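You operate a simulated robot arm through the tools that you are given. There is no shell and no other tool. Be economical: measure what you need, move in short steps, check, and stop when the job is done.

You are at the controls of a simulated two-armed robot. One attempt, no reset.

Task
Take the lid off the yellow pot and lay it down on the grey top of unit four. Fetch the blue block from the shelf under the planning bench and set it on top of the blue filter. Take the clear cartridge from the top of the planning bench and put it on top of the paper pack there. Shut the stapler guard. Any order will do. Set down upright: blue block, clear cartridge.

It is judged by the outcome, as a careful person would: the job done as asked, and still so three seconds after it is handed in. It fails if anything else is knocked over, pushed out of place, dropped, spilled or broken. A push-on lid holds only when it is set on centred and level and pressed home; a screw cap is set on level and turned clockwise until tight.

Robot
Two 6-joint arms with fingered hands on one trunk, on a base that drives. Base frame: it is fixed to the floor where the robot stands at the start and does not move with it; the origin is under the middle of the robot, x ahead of it, y to its left, z up; the surface under the hand at the start is at about z = 1.004. Units: m, degrees, N and s.
The left shoulder is at the start at [0.05, 0.17, 1.083], the right one opposite. With the tool pointing down near the work surface each hand reaches from about 0.5 to 0.78 m from the robot's upright axis, wherever it stands, measured 20 degrees to its own side. Places, roughly: blue block [5.25, 0.5, 0.5]; blue filter (6x6x11 cm) [5.2, 0.5, 0.5]; clear cartridge [5.25, -0.25, 1]; paper pack [5.25, 0, 0.75]; stapler guard [5, -1.8, 1.1]; yellow pot [0.5, 0.25, 1]. Payload 3.5 kg a hand.
The TCP of each hand is the grasp point between the finger pads, 0.026 m short of the fingertips. In the tool frame z runs along the fingers and y along their closing line. Largest opening 0.132 m; the body of the gripper starts 0.073 m behind the TCP. The gripper is a hand of 3 fingers: y runs from the thumb to the fingers, the wrist lies at [0, 0, -0.234] in the tool frame.
Orientation is told as [roll, pitch, yaw] about the base's x, y, z axes, in that order, counted from this pose: with the fingers straight down and closing along the base's y, the tool's x points along the base's -x, its y along +y and its z along -z.

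Tools
- The arms move only by the tool servo_tool. It takes "left_series", "right_series" or both (then of equal length, played together; a hand with none holds still); each is a list of rows, each a list of 2 entries, a list of its own where there are three numbers: the shift along the base's x, y, z in m, then the turn, a rotation vector about the base's x, y, z in degrees. In form: [[[x, y, z], [rx, ry, rz]], ...]. A call has 1 to 20 rows; each row is the pose to reach, as a shift and turn from the pose commanded when the call began. A row lasts 0.2 s, in which the tool goes at most 0.05 m and 8.6 degrees; a call with a longer step from one row to the next is refused whole. A pose out of reach is approached as far as the arm can. The call stops where the force on the tool passes 40 N (or 10 N more than at its start, if that is more) or the arm is blocked; 0.2 s more then pass. In this call time passes only in rows, and 0.2 s behind the last. The reply holds the time, the measured pose of the TCP, the force on the tool along the base axes, the opening and the grip force, in the units named above and with some noise, with the torque about the TCP (base axes, N m) and any sound that the robot's microphone picked up.
- Cameras (640 x 400 px; columns grow to the right, rows downward): "scene" is now at [0.031, 0.0344, 1.673]; the picture's right is [0.42, -0.91, 0.00], its down [-0.66, -0.30, -0.69] and it looks along [0.62, 0.29, -0.73] (base axes); focal length 260 px, centre (320, 200). "left" rides on the left gripper at [-0.062, 0.003, -0.092] in its tool frame; the picture's right is [-0.05, -1.00, 0.00], its down [0.83, -0.04, -0.56] and it looks along [0.55, -0.03, 0.83] (tool axes); focal length 230 px, centre (320, 200). "right" rides on the right gripper at [0.062, 0.003, -0.092] in its tool frame; the picture's right is [-0.05, 1.00, 0.00], its down [-0.83, -0.04, -0.56] and it looks along [-0.55, -0.03, 0.83] (tool axes); focal length 230 px, centre (320, 200). There is no depth. A picture from a camera that has moved, and an enlarged one, comes with that camera's place and axes in the base frame and with its lens.
- snapshot(camera): a new picture of that camera. No time passes.
- raise_lower(by): slides the trunk up (or, below 0, down) by that many m; the arms and the scene camera ride with it, the base frame stays. It gives what a move gives, with no picture.
- drive_base(legs): drives the robot by 1 to 6 legs, each [ahead, left, turn to the left] in m, m and degrees, along the robot's own axes; the way and the turn of a leg run together, so that a leg with both is an arc; at most 1.5 m and 180 degrees a leg. The arms and the cameras ride along, it lands a little off, and it stops where it bumps. It gives what a move gives.
- set_fingers(finger1, finger2, thumb_bend, hand): sets how far each is bent, from 0 (flat) to 100 (curled in); at 30 the hand is open as for a grip, at 70 the pads meet at the TCP. One left out holds its place. A second passes; each finger stops where it meets its share of the squeeze, and holds until it gets a number again. It is the only way to open and close the hand. It gives what a move gives, with no picture; readings hold the bend of each and the force on the fingers (four entries, about 0 where the hand has none), thumb and palm.
- head_to(pan, tilt): turns the head with the scene camera to pan (to the left, within 86 degrees either way) and tilt (down, from -29 to 69), counted from straight ahead of the robot. It gives what a move gives.
- zoom(camera, box): a new picture of the part [left, top, right, bottom] of that camera's present view, enlarged. No time passes.
- sign_off(): hands the job in; it is judged then, once.

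Go step by step. Nothing tells you exact positions but the pictures and the camera data: compare them with the known pose of the tool, close in by small moves and look again before you grip or let go. The budget is 165 turns and 130 pictures, counting those below and the enlarged ones. Unless the task says otherwise, let go and move clear before handing in, and close with one line.

The tools are called after "Emit:" as a command line: name --argument value ..., lists and objects as JSON in quotes. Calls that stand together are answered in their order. servo_tool: Moves the arms, as the interface text tells. Its arguments: {"type":"object","properties":{"left_series":{"type":"array"},"right_series":{"type":"array"}},"required":[]} The other tools are called the same way: raise_lower (by) slides the trunk up or down; set_fingers (finger1, finger2, thumb_bend, hand) moves the fingers one by one; drive_base (legs) drives the base; head_to (pan, tilt) turns the head that bears the scene camera; snapshot (camera) takes a picture; zoom (camera, box) takes an enlarged picture of a part of a camera's view; sign_off () hands the job in.

At the start:

```text
time_s: 0.0
left_position: [0.4837, 0.4619, 1.2215]
left_orientation: [-0.1, 0.0, 0.1]
left_ft_force: [0.6, 0.0, 0.3]
left_wrist_torque: [-0.03, 0.03, -0.01]
left_gripper_width: 0.132
left_grasp_force: 0.1
left_shape: jaw
left_bend: [30.0, 30.0, 30.0]
left_finger forces: [0.1, 0.1, 0.1, 0.1, 0.1, 0.0]
right_position: [0.5514, -0.0976, 1.2205]
right_orientation: [0.2, -0.5, -0.1]
right_ft_force: [0.6, 0.5, -0.1]
right_wrist_torque: [-0.01, -0.02, 0.01]
right_gripper_width: 0.132
right_grasp_force: 0.1
right_shape: jaw
right_bend: [30.0, 30.0, 30.0]
right_finger forces: [0.1, 0.0, 0.0, 0.0, 0.0, 0.0]
trunk travel left (down, up): [-0.698, 0.012]
robot x, y, heading: [-0.0006, -0.0028, 0.0]
head pan, tilt: [24.8, 46.6]
```

scene: 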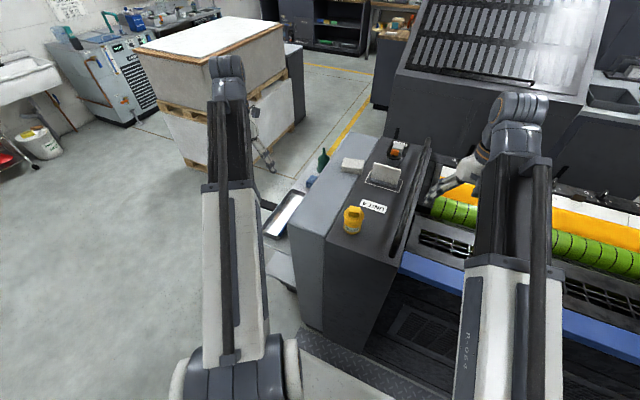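
right: 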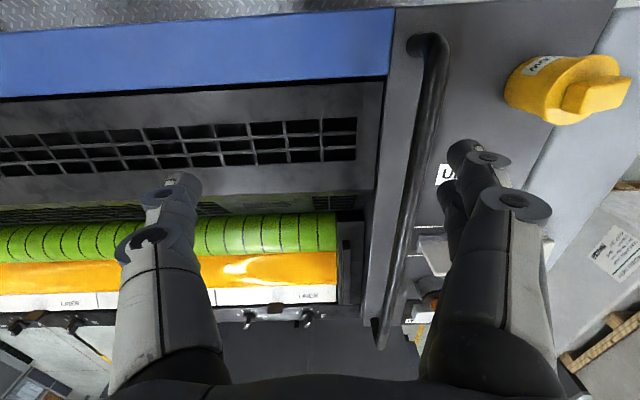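
left: 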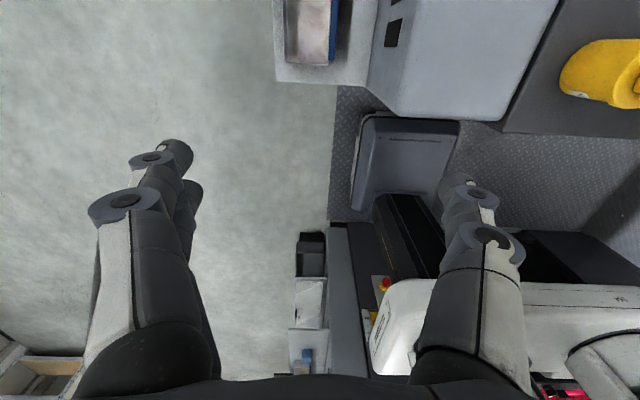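

I see the yellow pot on unit four near the left edge of its dark top. I'll zoom in on it first.

Emit:
zoom --camera "scene" --box '[290, 120, 450, 260]'

Emit:
zoom --camera "right" --box '[440, 0, 640, 200]'

```text
2.86 times, centred on (370, 190) of scene
camera zoom: at [0.031, 0.0344, 1.673], right [0.42, -0.91, 0.0], down [-0.66, -0.3, -0.69], along [0.62, 0.29, -0.73], focal length 743 px, centre (177, 229)
```

zoom: 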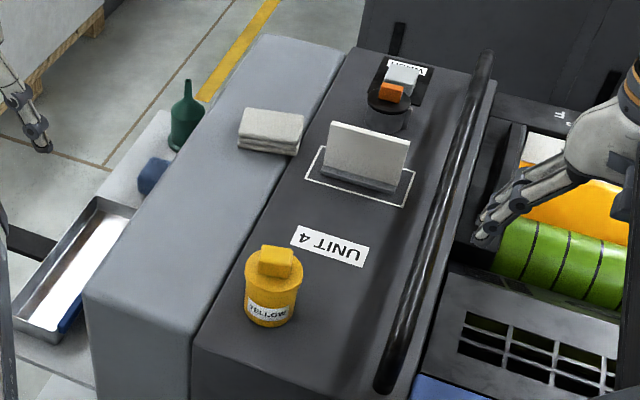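

```text
2.00 times, centred on (540, 100) of right
camera zoom: at [0.489, -0.0938, 1.3123], right [0.05, 1.0, 0.0], down [0.83, -0.04, 0.56], along [0.56, -0.03, -0.83], focal length 460 px, centre (-120, 400)
```

zoom: 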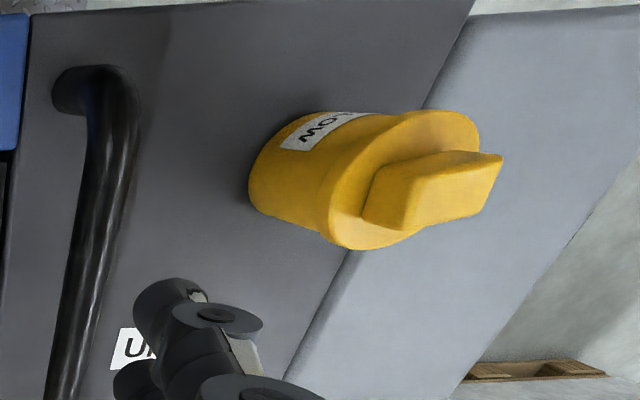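

The pot's knob triangulates to about [0.533, 0.152, 1.087]. I bring the left hand above it at a safe height and look.

Emit:
servo_tool --left_series '[[[0.01, -0.045, 0.01], [0, 0, 0]], [[0.02, -0.09, 0.02], [0, 0, 0]], [[0.03, -0.135, 0.02], [0, 0, 0]], [[0.035, -0.18, 0.02], [0, 0, 0]], [[0.04, -0.225, 0.02], [0, 0, 0]], [[0.045, -0.27, 0.02], [0, 0, 0]], [[0.049, -0.31, 0.02], [0, 0, 0]]]'

Emit:
snapshot --camera "left"

Emit:
snapshot --camera "scene"

```text
time_s: 1.6
left_position: [0.5466, 0.1503, 1.2177]
left_orientation: [0.1, -0.6, 0.0]
left_ft_force: [0.9, -0.3, 0.2]
left_wrist_torque: [0.02, 0.0, 0.02]
left_gripper_width: 0.1318
left_grasp_force: 0.1
left_shape: jaw
left_bend: [30.0, 30.0, 30.0]
left_finger forces: [0.1, 0.1, 0.0, 0.0, 0.0, 0.0]
left hand out of reach, approached as far as the arm can: row 1, 2, 3, 4, 5, 6, 7
right_position: [0.5494, -0.0974, 1.2208]
right_orientation: [0.1, -0.5, 0.1]
right_ft_force: [1.1, -0.3, 0.7]
right_wrist_torque: [-0.02, 0.03, 0.0]
right_gripper_width: 0.132
right_grasp_force: 0.0
right_shape: jaw
right_bend: [30.0, 30.0, 30.0]
right_finger forces: [0.0, 0.0, 0.0, 0.0, 0.0, 0.0]
trunk travel left (down, up): [-0.698, 0.012]
robot x, y, heading: [0.0, 0.0006, -0.2]
head pan, tilt: [24.8, 46.6]
```

```text
124 pictures are left
camera left: at [0.6064, 0.1545, 1.3116], right [0.05, -1.0, 0.0], down [-0.84, -0.04, 0.55], along [-0.55, -0.03, -0.84], focal length 230 px, centre (320, 200)
```

left: 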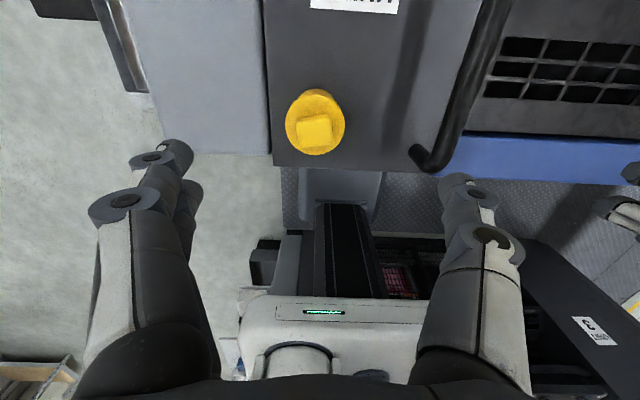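

```text
123 pictures are left
camera scene: at [0.0309, 0.0338, 1.673], right [0.42, -0.91, 0.0], down [-0.66, -0.3, -0.69], along [0.62, 0.29, -0.73], focal length 260 px, centre (320, 200)
```

scene: 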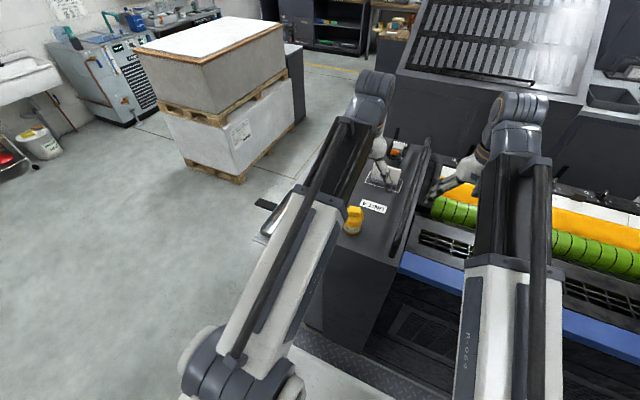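

Emit:
zoom --camera "left" --box '[250, 60, 390, 180]'

Emit:
zoom --camera "scene" --box '[320, 110, 440, 250]'

```text
3.33 times, centred on (320, 120) of left
camera zoom: at [0.6064, 0.1545, 1.3116], right [0.05, -1.0, 0.0], down [-0.84, -0.04, 0.55], along [-0.55, -0.03, -0.84], focal length 767 px, centre (320, 467)
```

zoom: 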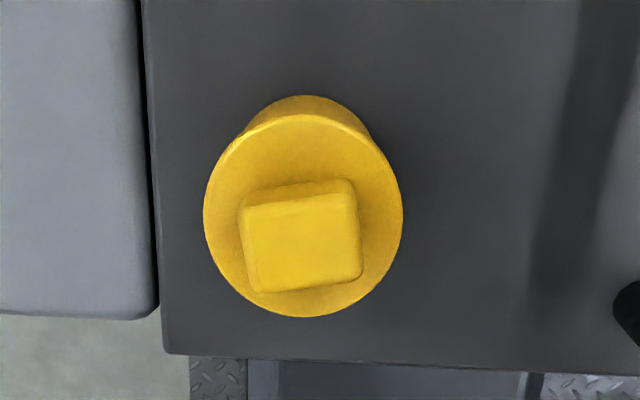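

```text
2.86 times, centred on (380, 180) of scene
camera zoom: at [0.0309, 0.0338, 1.673], right [0.42, -0.91, 0.0], down [-0.66, -0.3, -0.69], along [0.62, 0.29, -0.73], focal length 743 px, centre (149, 257)
```

zoom: 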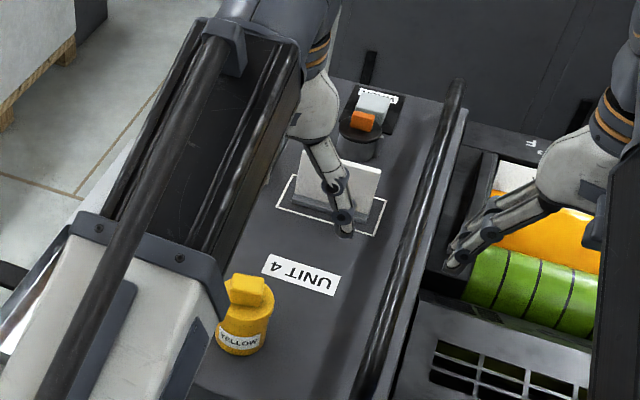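

The knob is a rounded block about 3.4 cm wide, turned about 12° and roughly 3 cm tall. I turn the hand to match and go down to just above it.

Emit:
servo_tool --left_series '[[[-0.009, 0.004, -0.02], [0, 0, 6]], [[-0.009, 0.004, -0.05], [0, 0, 12]], [[-0.009, 0.004, -0.08], [0, 0, 12]]]'

Emit:
snapshot --camera "left"

Emit:
zoom --camera "right" --box '[440, 0, 640, 200]'

```text
time_s: 2.4
left_position: [0.5362, 0.1573, 1.1383]
left_orientation: [0.0, 0.1, 12.0]
left_ft_force: [0.5, 0.4, 0.5]
left_wrist_torque: [-0.01, 0.01, -0.02]
left_gripper_width: 0.1317
left_grasp_force: 0.1
left_shape: jaw
left_bend: [30.0, 30.0, 30.0]
left_finger forces: [0.0, 0.0, 0.0, 0.1, 0.0, 0.0]
right_position: [0.55, -0.0974, 1.2211]
right_orientation: [0.0, -0.4, -0.1]
right_ft_force: [0.5, 1.1, 0.0]
right_wrist_torque: [-0.01, 0.02, 0.03]
right_gripper_width: 0.1319
right_grasp_force: 0.2
right_shape: jaw
right_bend: [30.0, 30.0, 30.0]
right_finger forces: [0.1, 0.0, 0.0, 0.0, 0.0, 0.0]
trunk travel left (down, up): [-0.698, 0.012]
robot x, y, heading: [-0.0022, -0.0022, 0.0]
head pan, tilt: [24.8, 46.6]
```

```text
120 pictures are left
camera left: at [0.5954, 0.1746, 1.2308], right [0.26, -0.97, 0.0], down [-0.8, -0.22, 0.56], along [-0.54, -0.14, -0.83], focal length 230 px, centre (320, 200)
```

left: 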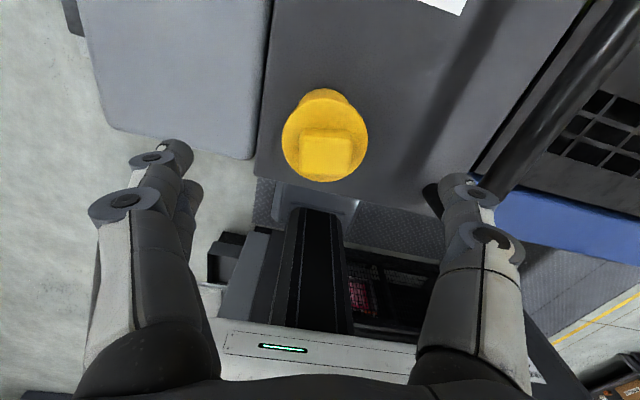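

```text
2.00 times, centred on (540, 100) of right
camera zoom: at [0.489, -0.0938, 1.3123], right [0.05, 1.0, 0.0], down [0.83, -0.04, 0.56], along [0.56, -0.03, -0.83], focal length 460 px, centre (-120, 400)
```

zoom: 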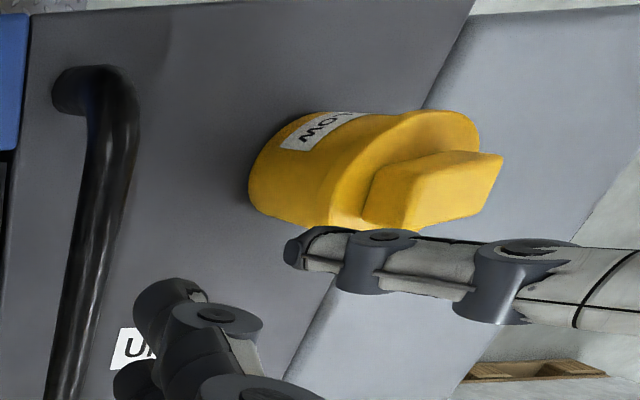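

Aligned with the knob, I descend to grip height and close.

Emit:
servo_tool --left_series '[[[0.002, -0.001, -0.02], [0, 0, 0]], [[0.003, -0.002, -0.038], [0, 0, 0]], [[0.003, -0.002, -0.046], [0, 0, 0]]]'

Emit:
snapshot --camera "left"

Emit:
zoom --camera "right" --box '[440, 0, 640, 200]'

```text
time_s: 3.2
left_position: [0.5405, 0.1548, 1.0914]
left_orientation: [-0.1, 0.0, 11.9]
left_ft_force: [0.3, 0.0, 0.9]
left_wrist_torque: [0.01, 0.02, 0.02]
left_gripper_width: 0.132
left_grasp_force: 0.1
left_shape: jaw
left_bend: [30.0, 30.0, 30.0]
left_finger forces: [0.1, 0.0, 0.0, 0.1, 0.0, 0.1]
right_position: [0.5496, -0.0971, 1.2202]
right_orientation: [0.2, -0.5, 0.0]
right_ft_force: [0.8, -0.6, 0.2]
right_wrist_torque: [-0.01, 0.02, -0.02]
right_gripper_width: 0.132
right_grasp_force: 0.0
right_shape: jaw
right_bend: [30.0, 30.0, 30.0]
right_finger forces: [0.0, 0.1, 0.0, 0.0, 0.0, 0.1]
trunk travel left (down, up): [-0.698, 0.012]
robot x, y, heading: [-0.0013, 0.0009, -0.2]
head pan, tilt: [24.8, 46.6]
```

```text
118 pictures are left
camera left: at [0.5989, 0.1717, 1.1837], right [0.26, -0.97, 0.0], down [-0.8, -0.21, 0.56], along [-0.54, -0.14, -0.83], focal length 230 px, centre (320, 200)
```

left: 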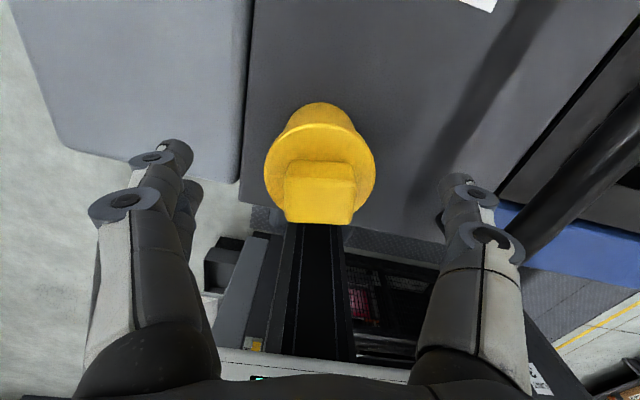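

```text
2.00 times, centred on (540, 100) of right
camera zoom: at [0.489, -0.0938, 1.3123], right [0.05, 1.0, 0.0], down [0.83, -0.04, 0.56], along [0.56, -0.03, -0.83], focal length 460 px, centre (-120, 400)
```

zoom: 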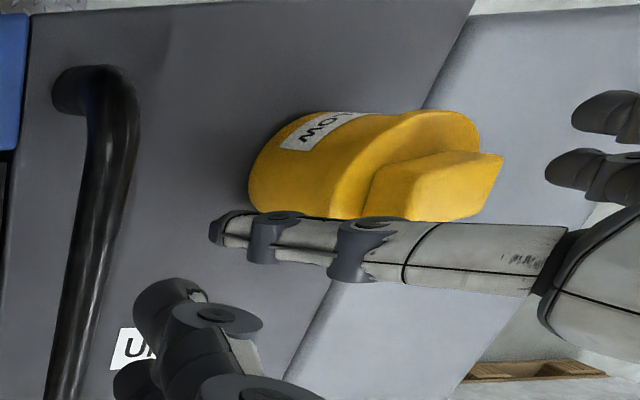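

Knob sits at the grasp point. Closing the left hand on it.

Emit:
set_fingers --hand "left" --finger1 70 --finger2 70 --thumb_bend 70

Emit:
snapshot --camera "left"

Emit:
zoom --camera "right" --box '[440, 0, 640, 200]'

```text
time_s: 4.2
left_position: [0.5407, 0.1545, 1.0915]
left_orientation: [0.0, 0.0, 12.0]
left_ft_force: [0.5, 0.1, -0.4]
left_wrist_torque: [0.0, 0.0, 0.02]
left_gripper_width: 0.0537
left_grasp_force: 21.6
left_shape: fingers
left_bend: [56.0, 56.0, 60.0]
left_finger forces: [10.9, 11.4, 0.0, 0.1, 21.6, 0.1]
right_position: [0.5503, -0.0978, 1.2207]
right_orientation: [0.1, -0.3, 0.0]
right_ft_force: [0.7, 0.1, -0.5]
right_wrist_torque: [0.03, -0.04, -0.01]
right_gripper_width: 0.1317
right_grasp_force: 0.0
right_shape: jaw
right_bend: [30.0, 30.0, 30.0]
right_finger forces: [0.0, 0.0, 0.0, 0.0, 0.0, 0.0]
trunk travel left (down, up): [-0.698, 0.012]
robot x, y, heading: [-0.0009, -0.0005, -0.1]
head pan, tilt: [24.8, 46.6]
heard: snap
```

```text
116 pictures are left
camera left: at [0.599, 0.1718, 1.1838], right [0.26, -0.97, 0.0], down [-0.8, -0.21, 0.56], along [-0.54, -0.14, -0.83], focal length 230 px, centre (320, 200)
```

left: 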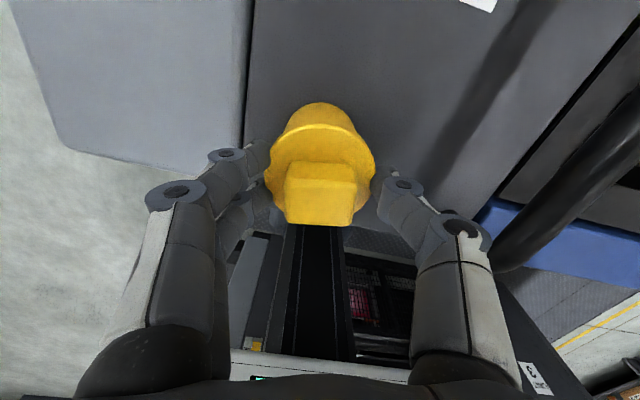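

```text
2.00 times, centred on (540, 100) of right
camera zoom: at [0.489, -0.0938, 1.3123], right [0.05, 1.0, 0.0], down [0.83, -0.04, 0.56], along [0.56, -0.03, -0.83], focal length 460 px, centre (-120, 400)
```

zoom: 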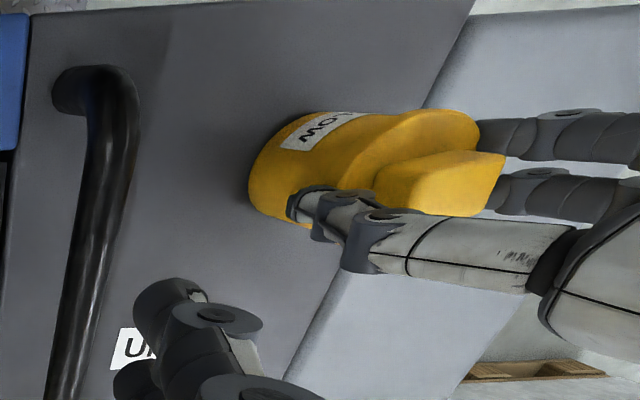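

The fingers closed on the wide rim rather than the knob (0.054 m). I open again, go up 1.6 cm and re-grip on the knob.

Emit:
set_fingers --hand "left" --finger1 30 --finger2 30 --thumb_bend 30

Emit:
zoom --camera "right" --box '[440, 0, 640, 200]'

Emit:
zoom --camera "left" --box '[240, 80, 400, 240]'

```text
time_s: 5.2
left_position: [0.5393, 0.1531, 1.0912]
left_orientation: [0.0, 0.0, 12.0]
left_ft_force: [-0.2, 0.6, -0.2]
left_wrist_torque: [0.04, -0.01, 0.01]
left_gripper_width: 0.1339
left_grasp_force: 0.1
left_shape: fingers
left_bend: [30.0, 30.0, 30.0]
left_finger forces: [0.0, 0.0, 0.0, 0.1, 0.1, 0.0]
right_position: [0.5497, -0.096, 1.22]
right_orientation: [0.0, -0.4, -0.1]
right_ft_force: [-0.1, 0.8, -0.6]
right_wrist_torque: [-0.03, -0.02, -0.01]
right_gripper_width: 0.1318
right_grasp_force: 0.2
right_shape: jaw
right_bend: [30.0, 30.0, 30.0]
right_finger forces: [0.1, 0.1, 0.0, 0.0, 0.0, 0.0]
trunk travel left (down, up): [-0.698, 0.012]
robot x, y, heading: [0.0017, 0.0001, 0.0]
head pan, tilt: [24.8, 46.6]
```

```text
2.00 times, centred on (540, 100) of right
camera zoom: at [0.489, -0.0938, 1.3123], right [0.05, 1.0, 0.0], down [0.83, -0.04, 0.56], along [0.56, -0.03, -0.83], focal length 460 px, centre (-120, 400)
```

zoom: 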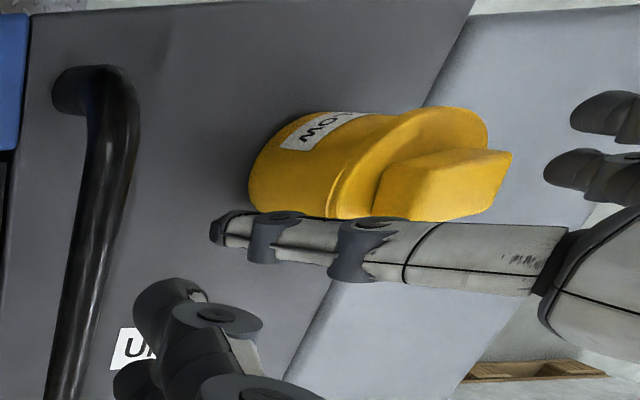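

```text
2.50 times, centred on (320, 160) of left
camera zoom: at [0.599, 0.1718, 1.1838], right [0.26, -0.97, 0.0], down [-0.8, -0.21, 0.56], along [-0.54, -0.14, -0.83], focal length 575 px, centre (320, 300)
```

zoom: 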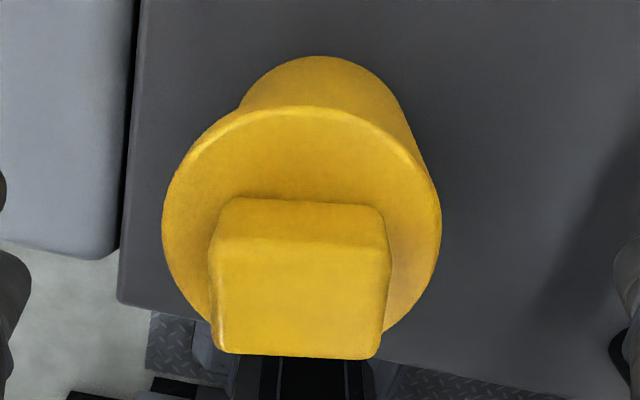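

The lid has popped slightly up, which helps. Raising and re-gripping on the knob.

Emit:
servo_tool --left_series '[[[0.0, 0.001, 0.017], [0, 0, 0]]]'

Emit:
set_fingers --hand "left" --finger1 70 --finger2 70 --thumb_bend 70

Emit:
zoom --camera "right" --box '[440, 0, 640, 200]'

```text
time_s: 5.6
left_position: [0.5399, 0.1577, 1.1093]
left_orientation: [0.1, -0.1, 12.0]
left_ft_force: [0.8, 0.4, -0.5]
left_wrist_torque: [-0.01, 0.03, 0.01]
left_gripper_width: 0.1343
left_grasp_force: 0.1
left_shape: fingers
left_bend: [30.0, 30.0, 30.0]
left_finger forces: [0.0, 0.0, 0.0, 0.0, 0.0, 0.0]
right_position: [0.5503, -0.0972, 1.2217]
right_orientation: [0.1, -0.4, 0.0]
right_ft_force: [-0.1, 0.7, -0.2]
right_wrist_torque: [0.04, 0.03, 0.02]
right_gripper_width: 0.1318
right_grasp_force: 0.0
right_shape: jaw
right_bend: [30.0, 30.0, 30.0]
right_finger forces: [0.0, 0.1, 0.0, 0.0, 0.0, 0.0]
trunk travel left (down, up): [-0.698, 0.012]
robot x, y, heading: [0.0037, -0.0004, -0.0]
head pan, tilt: [24.8, 46.6]
```

```text
time_s: 6.6
left_position: [0.5405, 0.1562, 1.1084]
left_orientation: [0.0, 0.0, 12.0]
left_ft_force: [0.2, 0.6, 0.3]
left_wrist_torque: [-0.01, 0.0, 0.0]
left_gripper_width: 0.0322
left_grasp_force: 13.0
left_shape: fingers
left_bend: [62.0, 62.0, 64.0]
left_finger forces: [6.4, 6.5, 0.0, 0.0, 12.9, 0.1]
right_position: [0.55, -0.0969, 1.2196]
right_orientation: [0.1, -0.4, 0.0]
right_ft_force: [0.5, 0.2, 0.0]
right_wrist_torque: [-0.01, -0.02, 0.0]
right_gripper_width: 0.1319
right_grasp_force: 0.1
right_shape: jaw
right_bend: [30.0, 30.0, 30.0]
right_finger forces: [0.0, 0.0, 0.1, 0.0, 0.0, 0.0]
trunk travel left (down, up): [-0.698, 0.012]
robot x, y, heading: [-0.002, 0.0016, 0.2]
head pan, tilt: [24.8, 46.6]
```

```text
2.00 times, centred on (540, 100) of right
camera zoom: at [0.489, -0.0938, 1.3123], right [0.05, 1.0, 0.0], down [0.83, -0.04, 0.56], along [0.56, -0.03, -0.83], focal length 460 px, centre (-120, 400)
```

zoom: 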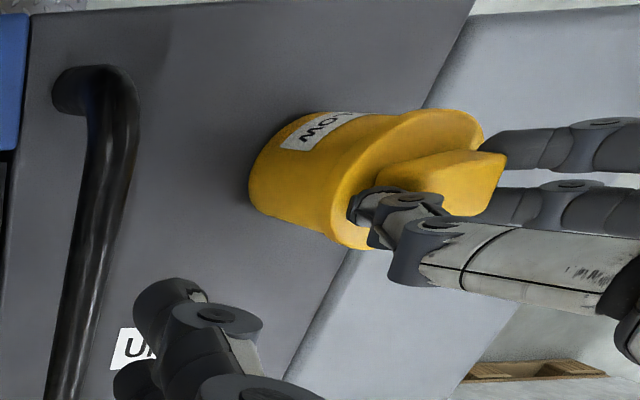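

Gripping the knob at 0.032 m. Now I lift straight up.

Emit:
servo_tool --left_series '[[[0, 0, 0.01], [0, 0, 0]], [[0, 0, 0.025], [0, 0, 0]], [[0, 0, 0.05], [0, 0, 0]]]'

Emit:
zoom --camera "right" --box '[400, 0, 640, 200]'

Emit:
snapshot --camera "left"

```text
time_s: 7.4
left_position: [0.5395, 0.1551, 1.1605]
left_orientation: [0.0, 0.0, 12.1]
left_ft_force: [1.6, 0.6, -0.3]
left_wrist_torque: [0.0, 0.01, -0.03]
left_gripper_width: 0.0323
left_grasp_force: 12.8
left_shape: fingers
left_bend: [62.0, 62.0, 64.0]
left_finger forces: [6.3, 6.5, 0.0, 0.0, 12.9, 0.0]
right_position: [0.5511, -0.0969, 1.2208]
right_orientation: [0.1, -0.4, -0.1]
right_ft_force: [0.7, 0.0, -0.1]
right_wrist_torque: [0.02, 0.01, 0.01]
right_gripper_width: 0.1318
right_grasp_force: 0.0
right_shape: jaw
right_bend: [30.0, 30.0, 30.0]
right_finger forces: [0.0, 0.0, 0.1, 0.1, 0.0, 0.1]
trunk travel left (down, up): [-0.698, 0.012]
robot x, y, heading: [0.0019, -0.001, 0.1]
head pan, tilt: [24.8, 46.6]
```

```text
2.00 times, centred on (520, 100) of right
camera zoom: at [0.4889, -0.0939, 1.3123], right [0.05, 1.0, 0.0], down [0.83, -0.04, 0.56], along [0.56, -0.03, -0.83], focal length 460 px, centre (-80, 400)
```

zoom: 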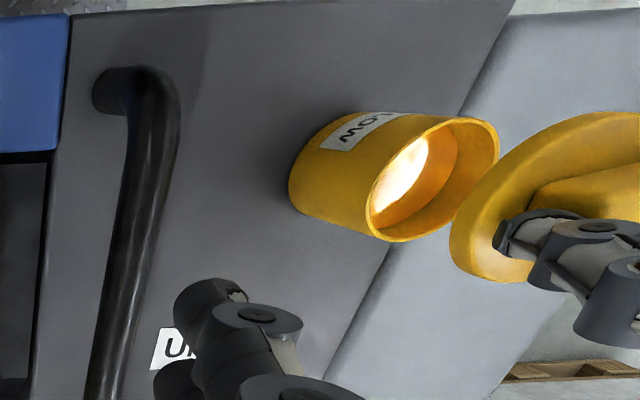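

```text
110 pictures are left
camera left: at [0.5987, 0.1723, 1.252], right [0.26, -0.97, 0.0], down [-0.8, -0.21, 0.56], along [-0.54, -0.14, -0.83], focal length 230 px, centre (320, 200)
```

left: 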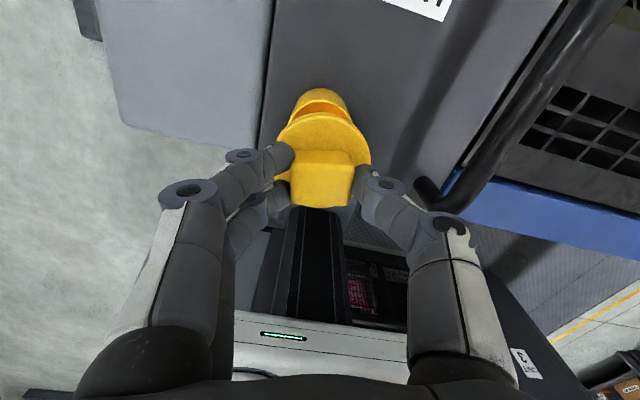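

The lid is off and held. Before choosing the resting spot, I look around to understand which top is unit four's grey top.

Emit:
head_to --pan 0 --tilt 35

Emit:
snapshot --camera "scene"

Emit:
head_to --pan 35 --tilt 40

Emit:
snapshot --camera "scene"

```text
time_s: 8.3
left_position: [0.5388, 0.155, 1.1599]
left_orientation: [0.1, 0.1, 12.0]
left_ft_force: [-0.1, -1.2, 0.0]
left_wrist_torque: [0.01, -0.06, 0.02]
left_gripper_width: 0.0323
left_grasp_force: 13.3
left_shape: fingers
left_bend: [62.0, 62.0, 64.0]
left_finger forces: [6.4, 6.6, 0.0, 0.0, 12.9, 0.0]
right_position: [0.5505, -0.0975, 1.22]
right_orientation: [0.1, -0.3, 0.0]
right_ft_force: [1.0, -0.6, 0.5]
right_wrist_torque: [-0.02, 0.01, 0.0]
right_gripper_width: 0.1317
right_grasp_force: 0.0
right_shape: jaw
right_bend: [30.0, 30.0, 30.0]
right_finger forces: [0.1, 0.1, 0.1, 0.0, 0.1, 0.0]
trunk travel left (down, up): [-0.698, 0.012]
robot x, y, heading: [0.0032, -0.0005, 0.0]
head pan, tilt: [0.0, 35.0]
```

```text
109 pictures are left
camera scene: at [0.0465, 0.0008, 1.69], right [0.0, -1.0, 0.0], down [-0.57, 0.0, -0.82], along [0.82, 0.0, -0.57], focal length 260 px, centre (320, 200)
```

scene: 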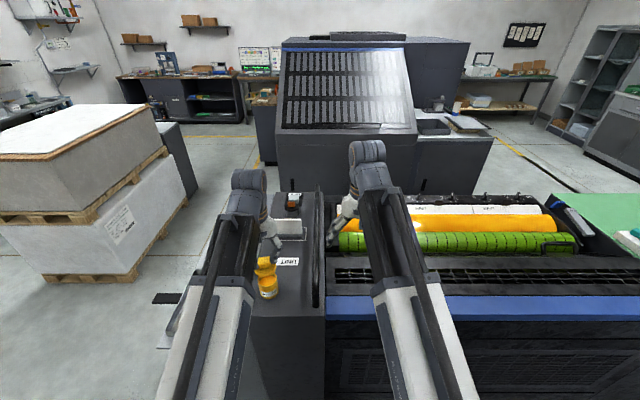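

```text
time_s: 9.3
left_position: [0.5398, 0.1554, 1.1586]
left_orientation: [0.1, 0.0, 12.0]
left_ft_force: [0.1, 0.2, -0.6]
left_wrist_torque: [0.0, -0.01, 0.01]
left_gripper_width: 0.0324
left_grasp_force: 12.8
left_shape: fingers
left_bend: [62.0, 62.0, 64.0]
left_finger forces: [6.4, 6.6, 0.0, 0.1, 12.8, 0.0]
right_position: [0.5509, -0.097, 1.2214]
right_orientation: [0.1, -0.3, -0.1]
right_ft_force: [0.9, -0.2, 0.2]
right_wrist_torque: [0.01, 0.02, 0.0]
right_gripper_width: 0.1321
right_grasp_force: 0.1
right_shape: jaw
right_bend: [30.0, 30.0, 30.0]
right_finger forces: [0.0, 0.0, 0.0, 0.0, 0.1, 0.0]
trunk travel left (down, up): [-0.698, 0.012]
robot x, y, heading: [-0.0011, -0.0014, -0.2]
head pan, tilt: [35.0, 40.0]
```

```text
108 pictures are left
camera scene: at [0.0281, 0.0494, 1.6824], right [0.57, -0.82, 0.0], down [-0.53, -0.37, -0.77], along [0.63, 0.44, -0.64], focal length 260 px, centre (320, 200)
```

scene: 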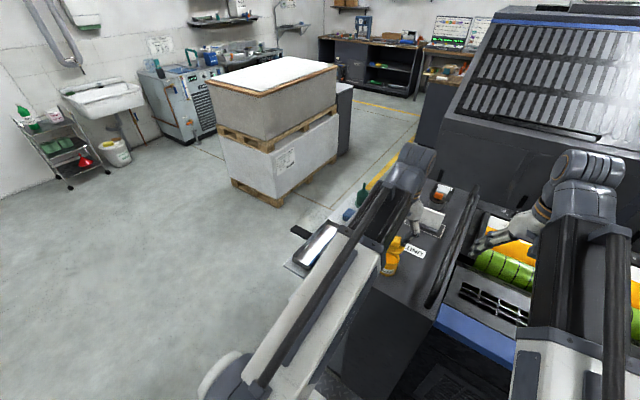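

Both the dark and the light part are flush at z≈1.004; the light-grey part is free around [0.56, 0.265]. I carry the lid there, staying high, then lower to just above.

Emit:
servo_tool --left_series '[[[0.0, 0.04, 0.01], [0, 0, 0]], [[0.01, 0.08, 0.01], [0, 0, 0]], [[0.015, 0.11, 0.01], [0, 0, 0]], [[0.015, 0.11, -0.03], [0, 0, 0]], [[0.015, 0.11, -0.065], [0, 0, 0]]]'

Emit:
snapshot --camera "left"

Emit:
snapshot --camera "right"

```text
time_s: 10.5
left_position: [0.5538, 0.2642, 1.0926]
left_orientation: [0.0, 0.0, 12.1]
left_ft_force: [-0.7, 0.1, -0.3]
left_wrist_torque: [0.01, 0.02, 0.0]
left_gripper_width: 0.0321
left_grasp_force: 12.8
left_shape: fingers
left_bend: [62.0, 62.0, 64.0]
left_finger forces: [6.5, 6.5, 0.0, 0.1, 12.8, 0.0]
right_position: [0.5507, -0.0979, 1.2203]
right_orientation: [0.1, -0.4, -0.1]
right_ft_force: [-1.0, 0.2, 0.8]
right_wrist_torque: [0.0, -0.01, -0.06]
right_gripper_width: 0.1317
right_grasp_force: 0.0
right_shape: jaw
right_bend: [30.0, 30.0, 30.0]
right_finger forces: [0.0, 0.0, 0.0, 0.1, 0.0, 0.0]
trunk travel left (down, up): [-0.698, 0.012]
robot x, y, heading: [0.0004, -0.002, 0.2]
head pan, tilt: [35.0, 40.0]
```

```text
107 pictures are left
camera left: at [0.6139, 0.2813, 1.1842], right [0.26, -0.97, 0.0], down [-0.8, -0.21, 0.56], along [-0.54, -0.14, -0.83], focal length 230 px, centre (320, 200)
```

left: 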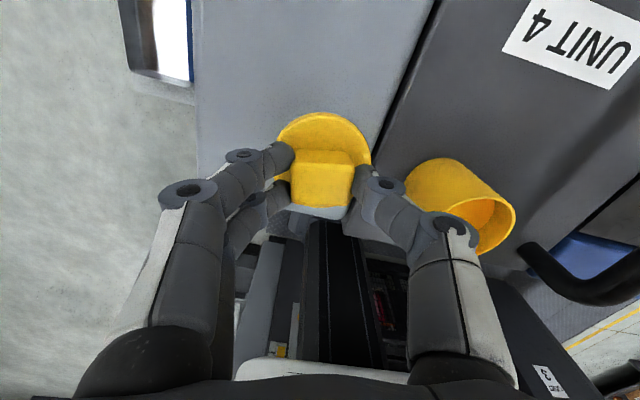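

```text
106 pictures are left
camera right: at [0.4892, -0.0937, 1.3123], right [0.05, 1.0, 0.0], down [0.83, -0.04, 0.56], along [0.56, -0.03, -0.83], focal length 230 px, centre (320, 200)
```

right: 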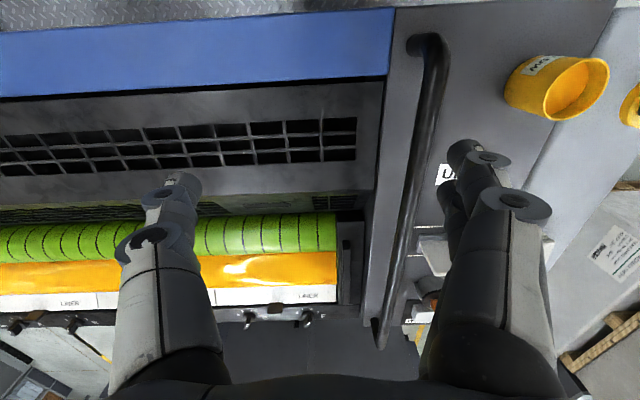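

I shift a little further from the pot for finger clearance, then lower gently to contact.

Emit:
servo_tool --left_series '[[[0.01, 0.022, 0], [0, 0, 0]], [[0.01, 0.022, -0.01], [0, 0, 0]], [[0.01, 0.022, -0.016], [0, 0, 0]], [[0.01, 0.022, -0.02], [0, 0, 0]]]'

Emit:
zoom --camera "left" --box '[230, 90, 410, 250]'

```text
time_s: 11.5
left_position: [0.5649, 0.2873, 1.073]
left_orientation: [-0.1, 0.0, 11.9]
left_ft_force: [-0.9, 0.1, 0.1]
left_wrist_torque: [-0.02, -0.01, -0.03]
left_gripper_width: 0.0321
left_grasp_force: 13.1
left_shape: fingers
left_bend: [62.0, 62.0, 64.0]
left_finger forces: [6.4, 6.5, 0.0, 0.1, 12.7, 0.1]
right_position: [0.5501, -0.0975, 1.2194]
right_orientation: [0.0, -0.5, 0.1]
right_ft_force: [-0.4, -0.4, -0.4]
right_wrist_torque: [0.01, 0.0, 0.01]
right_gripper_width: 0.1319
right_grasp_force: 0.0
right_shape: jaw
right_bend: [30.0, 30.0, 30.0]
right_finger forces: [0.1, 0.0, 0.0, 0.0, 0.0, 0.0]
trunk travel left (down, up): [-0.698, 0.012]
robot x, y, heading: [-0.0026, 0.0011, -0.0]
head pan, tilt: [35.0, 40.0]
```

```text
2.50 times, centred on (320, 170) of left
camera zoom: at [0.6235, 0.304, 1.1652], right [0.26, -0.97, 0.0], down [-0.8, -0.21, 0.56], along [-0.54, -0.14, -0.83], focal length 575 px, centre (320, 275)
```

zoom: 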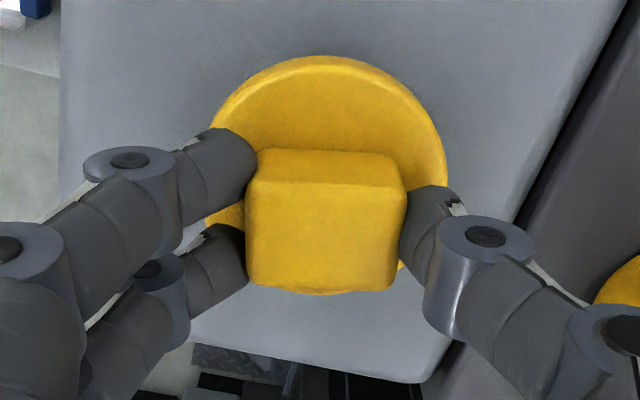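

Emit:
servo_tool --left_series '[[[0, 0, -0.003], [0, 0, 0]], [[0, 0, -0.006], [0, 0, 0]]]'

```text
time_s: 12.1
left_position: [0.5649, 0.2866, 1.068]
left_orientation: [-0.1, 0.1, 12.1]
left_ft_force: [-0.7, -0.3, -0.3]
left_wrist_torque: [-0.01, -0.01, 0.0]
left_gripper_width: 0.0321
left_grasp_force: 12.7
left_shape: fingers
left_bend: [62.0, 62.0, 64.0]
left_finger forces: [6.4, 6.5, 0.0, 0.0, 12.8, 0.0]
right_position: [0.551, -0.0966, 1.2202]
right_orientation: [0.0, -0.4, 0.0]
right_ft_force: [-0.3, 0.2, 0.4]
right_wrist_torque: [-0.01, -0.01, 0.0]
right_gripper_width: 0.1319
right_grasp_force: 0.0
right_shape: jaw
right_bend: [30.0, 30.0, 30.0]
right_finger forces: [0.1, 0.1, 0.0, 0.0, 0.1, 0.0]
trunk travel left (down, up): [-0.698, 0.012]
robot x, y, heading: [0.0005, -0.0022, 0.1]
head pan, tilt: [35.0, 40.0]
```

No contact yet (I plainly see no force); continuing down in 3 mm steps.

Emit:
servo_tool --left_series '[[[0, 0, -0.003], [0, 0, 0]], [[0, 0, -0.006], [0, 0, 0]]]'

Emit:
zoom --camera "right" --box '[540, 40, 640, 180]'

```text
time_s: 12.7
left_position: [0.5645, 0.2869, 1.0605]
left_orientation: [0.0, 0.0, 12.0]
left_ft_force: [-0.3, -0.3, 0.1]
left_wrist_torque: [0.02, 0.0, -0.03]
left_gripper_width: 0.0323
left_grasp_force: 12.9
left_shape: fingers
left_bend: [62.0, 62.0, 64.0]
left_finger forces: [6.4, 6.6, 0.0, 0.0, 12.7, 0.0]
right_position: [0.549, -0.0973, 1.2208]
right_orientation: [0.0, -0.4, 0.1]
right_ft_force: [0.7, -1.7, 0.6]
right_wrist_torque: [-0.02, 0.0, -0.02]
right_gripper_width: 0.1319
right_grasp_force: 0.1
right_shape: jaw
right_bend: [30.0, 30.0, 30.0]
right_finger forces: [0.1, 0.1, 0.1, 0.0, 0.0, 0.0]
trunk travel left (down, up): [-0.698, 0.012]
robot x, y, heading: [0.0004, -0.0029, 0.0]
head pan, tilt: [35.0, 40.0]
```

```text
2.86 times, centred on (590, 110) of right
camera zoom: at [0.4891, -0.0938, 1.3123], right [0.05, 1.0, 0.0], down [0.83, -0.04, 0.56], along [0.56, -0.03, -0.83], focal length 657 px, centre (-451, 457)
```

zoom: 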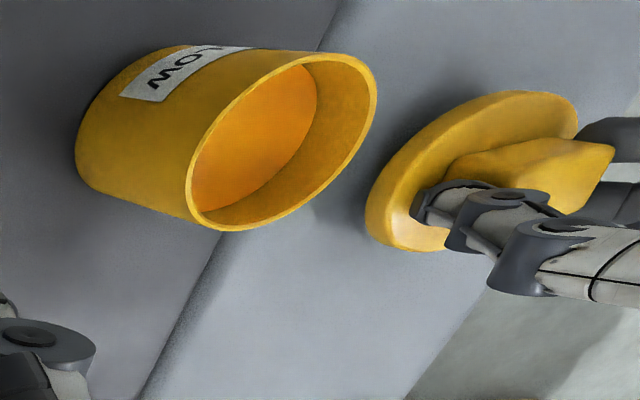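

Emit:
servo_tool --left_series '[[[0, 0, -0.002], [0, 0, 0]], [[0, 0, -0.004], [0, 0, 0]], [[0, 0, -0.006], [0, 0, 0]]]'

```text
time_s: 13.5
left_position: [0.5619, 0.2873, 1.0542]
left_orientation: [0.1, 0.1, 12.0]
left_ft_force: [-0.4, 0.4, 0.0]
left_wrist_torque: [0.02, 0.02, -0.01]
left_gripper_width: 0.0324
left_grasp_force: 12.9
left_shape: fingers
left_bend: [62.0, 62.0, 64.0]
left_finger forces: [6.4, 6.5, 0.0, 0.0, 12.9, 0.0]
right_position: [0.5505, -0.0973, 1.2196]
right_orientation: [0.1, -0.4, 0.0]
right_ft_force: [-0.6, 0.4, 0.6]
right_wrist_torque: [-0.01, 0.04, -0.02]
right_gripper_width: 0.1321
right_grasp_force: 0.0
right_shape: jaw
right_bend: [30.0, 30.0, 30.0]
right_finger forces: [0.1, 0.0, 0.0, 0.0, 0.0, 0.1]
trunk travel left (down, up): [-0.698, 0.012]
robot x, y, heading: [0.0028, 0.0007, -0.0]
head pan, tilt: [35.0, 40.0]
```

Emit:
servo_tool --left_series '[[[0, 0, -0.002], [0, 0, 0]], [[0, 0, -0.004], [0, 0, 0]], [[0, 0, -0.006], [0, 0, 0]]]'

Emit:
zoom --camera "right" --box '[540, 40, 640, 180]'

```text
time_s: 14.3
left_position: [0.5642, 0.2864, 1.0495]
left_orientation: [0.0, 0.0, 12.0]
left_ft_force: [-0.2, -0.3, 0.1]
left_wrist_torque: [-0.04, -0.01, -0.03]
left_gripper_width: 0.0323
left_grasp_force: 12.6
left_shape: fingers
left_bend: [62.0, 62.0, 64.0]
left_finger forces: [6.4, 6.5, 0.0, 0.1, 12.8, 0.0]
right_position: [0.5503, -0.0965, 1.2212]
right_orientation: [0.1, -0.4, 0.0]
right_ft_force: [1.6, -0.4, 0.2]
right_wrist_torque: [-0.04, 0.03, -0.01]
right_gripper_width: 0.1319
right_grasp_force: 0.1
right_shape: jaw
right_bend: [30.0, 30.0, 30.0]
right_finger forces: [0.1, 0.0, 0.0, 0.0, 0.0, 0.0]
trunk travel left (down, up): [-0.698, 0.012]
robot x, y, heading: [-0.0002, -0.0025, 0.2]
head pan, tilt: [35.0, 40.0]
```

```text
2.86 times, centred on (590, 110) of right
camera zoom: at [0.489, -0.0938, 1.3123], right [0.05, 1.0, 0.0], down [0.83, -0.04, 0.56], along [0.56, -0.03, -0.83], focal length 657 px, centre (-451, 457)
```

zoom: 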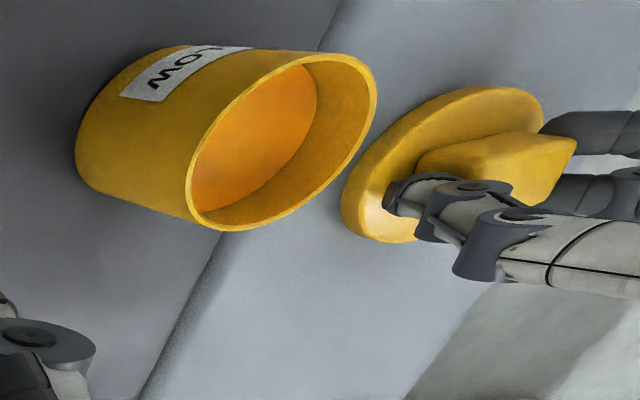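

Emit:
servo_tool --left_series '[[[0, 0, -0.002], [0, 0, 0]], [[0, 0, -0.004], [0, 0, 0]]]'

```text
time_s: 14.9
left_position: [0.5632, 0.2865, 1.0443]
left_orientation: [0.0, 0.0, 11.9]
left_ft_force: [0.1, -0.3, -0.5]
left_wrist_torque: [0.0, 0.03, 0.04]
left_gripper_width: 0.0322
left_grasp_force: 13.0
left_shape: fingers
left_bend: [62.0, 62.0, 64.0]
left_finger forces: [6.3, 6.5, 0.0, 0.0, 12.8, 0.0]
right_position: [0.5512, -0.0969, 1.2207]
right_orientation: [0.0, -0.3, -0.1]
right_ft_force: [0.5, -1.2, -0.7]
right_wrist_torque: [0.01, 0.04, -0.03]
right_gripper_width: 0.1321
right_grasp_force: 0.1
right_shape: jaw
right_bend: [30.0, 30.0, 30.0]
right_finger forces: [0.0, 0.0, 0.0, 0.1, 0.0, 0.0]
trunk travel left (down, up): [-0.698, 0.012]
robot x, y, heading: [0.0005, -0.0009, 0.2]
head pan, tilt: [35.0, 40.0]
```

Emit:
servo_tool --left_series '[[[0, 0, -0.002], [0, 0, 0]], [[0, 0, -0.004], [0, 0, 0]]]'

Emit:
zoom --camera "right" --box '[540, 40, 640, 180]'

```text
time_s: 15.5
left_position: [0.5646, 0.2877, 1.0422]
left_orientation: [0.0, -0.2, 12.0]
left_ft_force: [1.0, 1.8, 18.1]
left_wrist_torque: [-0.02, -0.01, -0.01]
left_gripper_width: 0.0318
left_grasp_force: 15.9
left_shape: fingers
left_bend: [63.0, 63.0, 65.0]
left_finger forces: [8.1, 8.3, 0.0, 0.0, 15.6, 0.0]
right_position: [0.5491, -0.0964, 1.2222]
right_orientation: [0.1, -0.4, 0.0]
right_ft_force: [-0.1, -0.1, -0.3]
right_wrist_torque: [-0.04, 0.02, 0.01]
right_gripper_width: 0.1317
right_grasp_force: 0.1
right_shape: jaw
right_bend: [30.0, 30.0, 30.0]
right_finger forces: [0.0, 0.0, 0.0, 0.0, 0.0, 0.0]
trunk travel left (down, up): [-0.698, 0.012]
robot x, y, heading: [-0.0046, -0.0015, 0.2]
head pan, tilt: [35.0, 40.0]
```

```text
2.86 times, centred on (590, 110) of right
camera zoom: at [0.488, -0.0943, 1.313], right [0.05, 1.0, 0.0], down [0.83, -0.04, 0.56], along [0.56, -0.03, -0.83], focal length 657 px, centre (-451, 457)
```

zoom: 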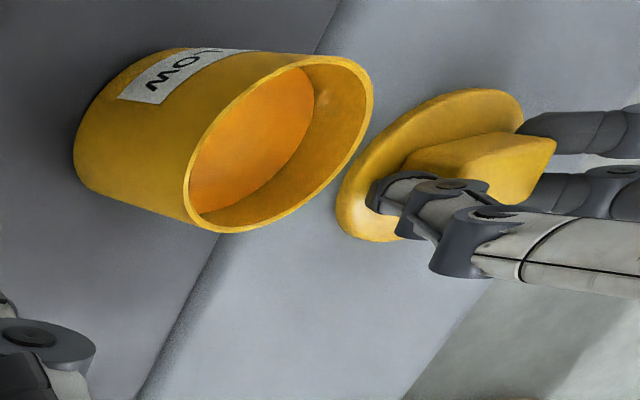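

Lid is in contact with the surface. I ease up 2 mm, open, and rise.

Emit:
servo_tool --left_series '[[[0, 0, 0.0025], [0, 0, 0]]]'

Emit:
set_fingers --hand "left" --finger1 42 --finger2 42 --thumb_bend 42

Emit:
servo_tool --left_series '[[[0, 0, 0.03], [0, 0, 0]], [[0, 0, 0.07], [0, 0, 0]], [[0, 0, 0.12], [0, 0, 0]], [[0, 0, 0.16], [0, 0, 0]]]'

Emit:
snapshot --camera "left"

```text
time_s: 15.9
left_position: [0.5638, 0.2871, 1.0433]
left_orientation: [0.0, 0.0, 11.9]
left_ft_force: [1.3, 2.0, 9.1]
left_wrist_torque: [-0.01, -0.04, -0.02]
left_gripper_width: 0.0317
left_grasp_force: 15.8
left_shape: fingers
left_bend: [63.0, 63.0, 65.0]
left_finger forces: [7.9, 8.0, 0.0, 0.1, 15.0, 0.0]
right_position: [0.5502, -0.0966, 1.2204]
right_orientation: [0.2, -0.4, 0.0]
right_ft_force: [-0.5, 0.4, 0.0]
right_wrist_torque: [0.02, 0.0, 0.01]
right_gripper_width: 0.132
right_grasp_force: 0.0
right_shape: jaw
right_bend: [30.0, 30.0, 30.0]
right_finger forces: [0.1, 0.1, 0.1, 0.0, 0.1, 0.0]
trunk travel left (down, up): [-0.698, 0.012]
robot x, y, heading: [0.0026, -0.0025, 0.3]
head pan, tilt: [35.0, 40.0]
```

```text
time_s: 16.9
left_position: [0.564, 0.2884, 1.0433]
left_orientation: [-0.1, 0.0, 12.0]
left_ft_force: [-0.2, -0.7, -0.1]
left_wrist_torque: [-0.01, 0.02, 0.0]
left_gripper_width: 0.0939
left_grasp_force: 0.2
left_shape: fingers
left_bend: [42.0, 42.0, 42.0]
left_finger forces: [0.1, 0.0, 0.0, 0.1, 0.1, 0.0]
right_position: [0.5495, -0.0974, 1.2203]
right_orientation: [0.1, -0.4, 0.0]
right_ft_force: [-0.1, 0.2, 0.4]
right_wrist_torque: [-0.01, -0.03, 0.01]
right_gripper_width: 0.1319
right_grasp_force: 0.1
right_shape: jaw
right_bend: [30.0, 30.0, 30.0]
right_finger forces: [0.1, 0.0, 0.1, 0.0, 0.0, 0.1]
trunk travel left (down, up): [-0.698, 0.012]
robot x, y, heading: [-0.0015, -0.0012, 0.0]
head pan, tilt: [35.0, 40.0]
```

```text
time_s: 17.9
left_position: [0.5632, 0.2888, 1.2021]
left_orientation: [0.1, 0.0, 12.0]
left_ft_force: [-0.1, 0.3, 0.0]
left_wrist_torque: [0.02, -0.03, 0.01]
left_gripper_width: 0.0944
left_grasp_force: 0.0
left_shape: fingers
left_bend: [42.0, 42.0, 42.0]
left_finger forces: [0.0, 0.0, 0.1, 0.0, 0.0, 0.0]
right_position: [0.5491, -0.0968, 1.2211]
right_orientation: [0.1, -0.4, 0.1]
right_ft_force: [-0.2, 0.6, 0.3]
right_wrist_torque: [0.0, 0.02, -0.05]
right_gripper_width: 0.1319
right_grasp_force: 0.1
right_shape: jaw
right_bend: [30.0, 30.0, 30.0]
right_finger forces: [0.0, 0.0, 0.0, 0.0, 0.0, 0.1]
trunk travel left (down, up): [-0.698, 0.012]
robot x, y, heading: [0.0018, 0.001, -0.2]
head pan, tilt: [35.0, 40.0]
```

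```text
101 pictures are left
camera left: at [0.6223, 0.3054, 1.2947], right [0.26, -0.97, 0.0], down [-0.8, -0.21, 0.56], along [-0.54, -0.14, -0.83], focal length 230 px, centre (320, 200)
```

left: 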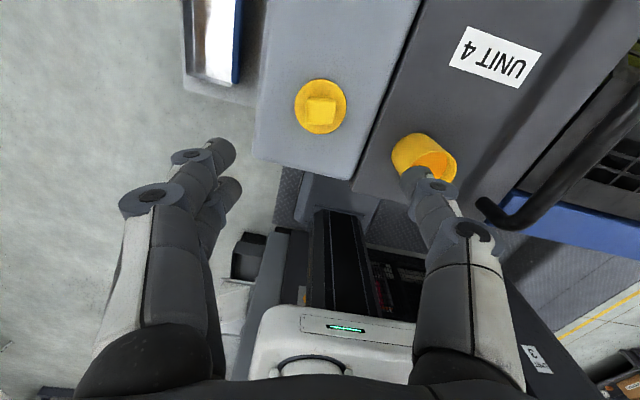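

The lid rests flat on the grey top and the pot still stands. Next I drive left into the aisle between press and pallets, then ahead toward the bench.

Emit:
drive_base --legs '[[-0.08, 0, 0], [0, 0.95, 0]]'

Emit:
head_to --pan 0 --tilt 35

Emit:
snapshot --camera "scene"

```text
time_s: 23.5
left_position: [0.4892, 1.2382, 1.201]
left_orientation: [0.1, 0.0, 11.5]
left_ft_force: [0.2, 1.3, 0.7]
left_wrist_torque: [-0.01, 0.01, 0.0]
left_gripper_width: 0.0942
left_grasp_force: 0.0
left_shape: fingers
left_bend: [42.0, 42.0, 42.0]
left_finger forces: [0.0, 0.0, 0.0, 0.0, 0.0, 0.0]
right_position: [0.4732, 0.8541, 1.2209]
right_orientation: [0.0, -0.5, -0.4]
right_ft_force: [0.0, 0.0, 1.1]
right_wrist_torque: [0.01, 0.01, -0.02]
right_gripper_width: 0.1321
right_grasp_force: 0.0
right_shape: jaw
right_bend: [30.0, 30.0, 30.0]
right_finger forces: [0.1, 0.1, 0.0, 0.0, 0.0, 0.1]
trunk travel left (down, up): [-0.698, 0.012]
robot x, y, heading: [-0.0771, 0.9551, -0.6]
head pan, tilt: [35.0, 40.0]
```

```text
time_s: 24.6
left_position: [0.4882, 1.2385, 1.2021]
left_orientation: [-0.1, 0.0, 11.5]
left_ft_force: [0.0, -1.1, -0.1]
left_wrist_torque: [0.01, 0.03, 0.02]
left_gripper_width: 0.0941
left_grasp_force: 0.1
left_shape: fingers
left_bend: [42.0, 42.0, 42.0]
left_finger forces: [0.0, 0.0, 0.0, 0.0, 0.1, 0.0]
right_position: [0.4726, 0.8544, 1.2204]
right_orientation: [0.1, -0.4, -0.4]
right_ft_force: [-0.1, -0.4, 0.1]
right_wrist_torque: [-0.04, -0.03, 0.0]
right_gripper_width: 0.1318
right_grasp_force: 0.1
right_shape: jaw
right_bend: [30.0, 30.0, 30.0]
right_finger forces: [0.0, 0.1, 0.0, 0.0, 0.0, 0.0]
trunk travel left (down, up): [-0.698, 0.012]
robot x, y, heading: [-0.0769, 0.9555, -0.4]
head pan, tilt: [0.0, 35.0]
```

```text
100 pictures are left
camera scene: at [-0.03, 0.9554, 1.69], right [-0.01, -1.0, 0.0], down [-0.57, 0.0, -0.82], along [0.82, -0.01, -0.57], focal length 260 px, centre (320, 200)
```

scene: 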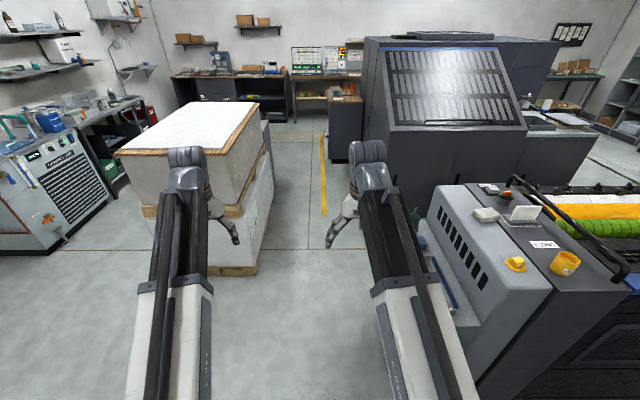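

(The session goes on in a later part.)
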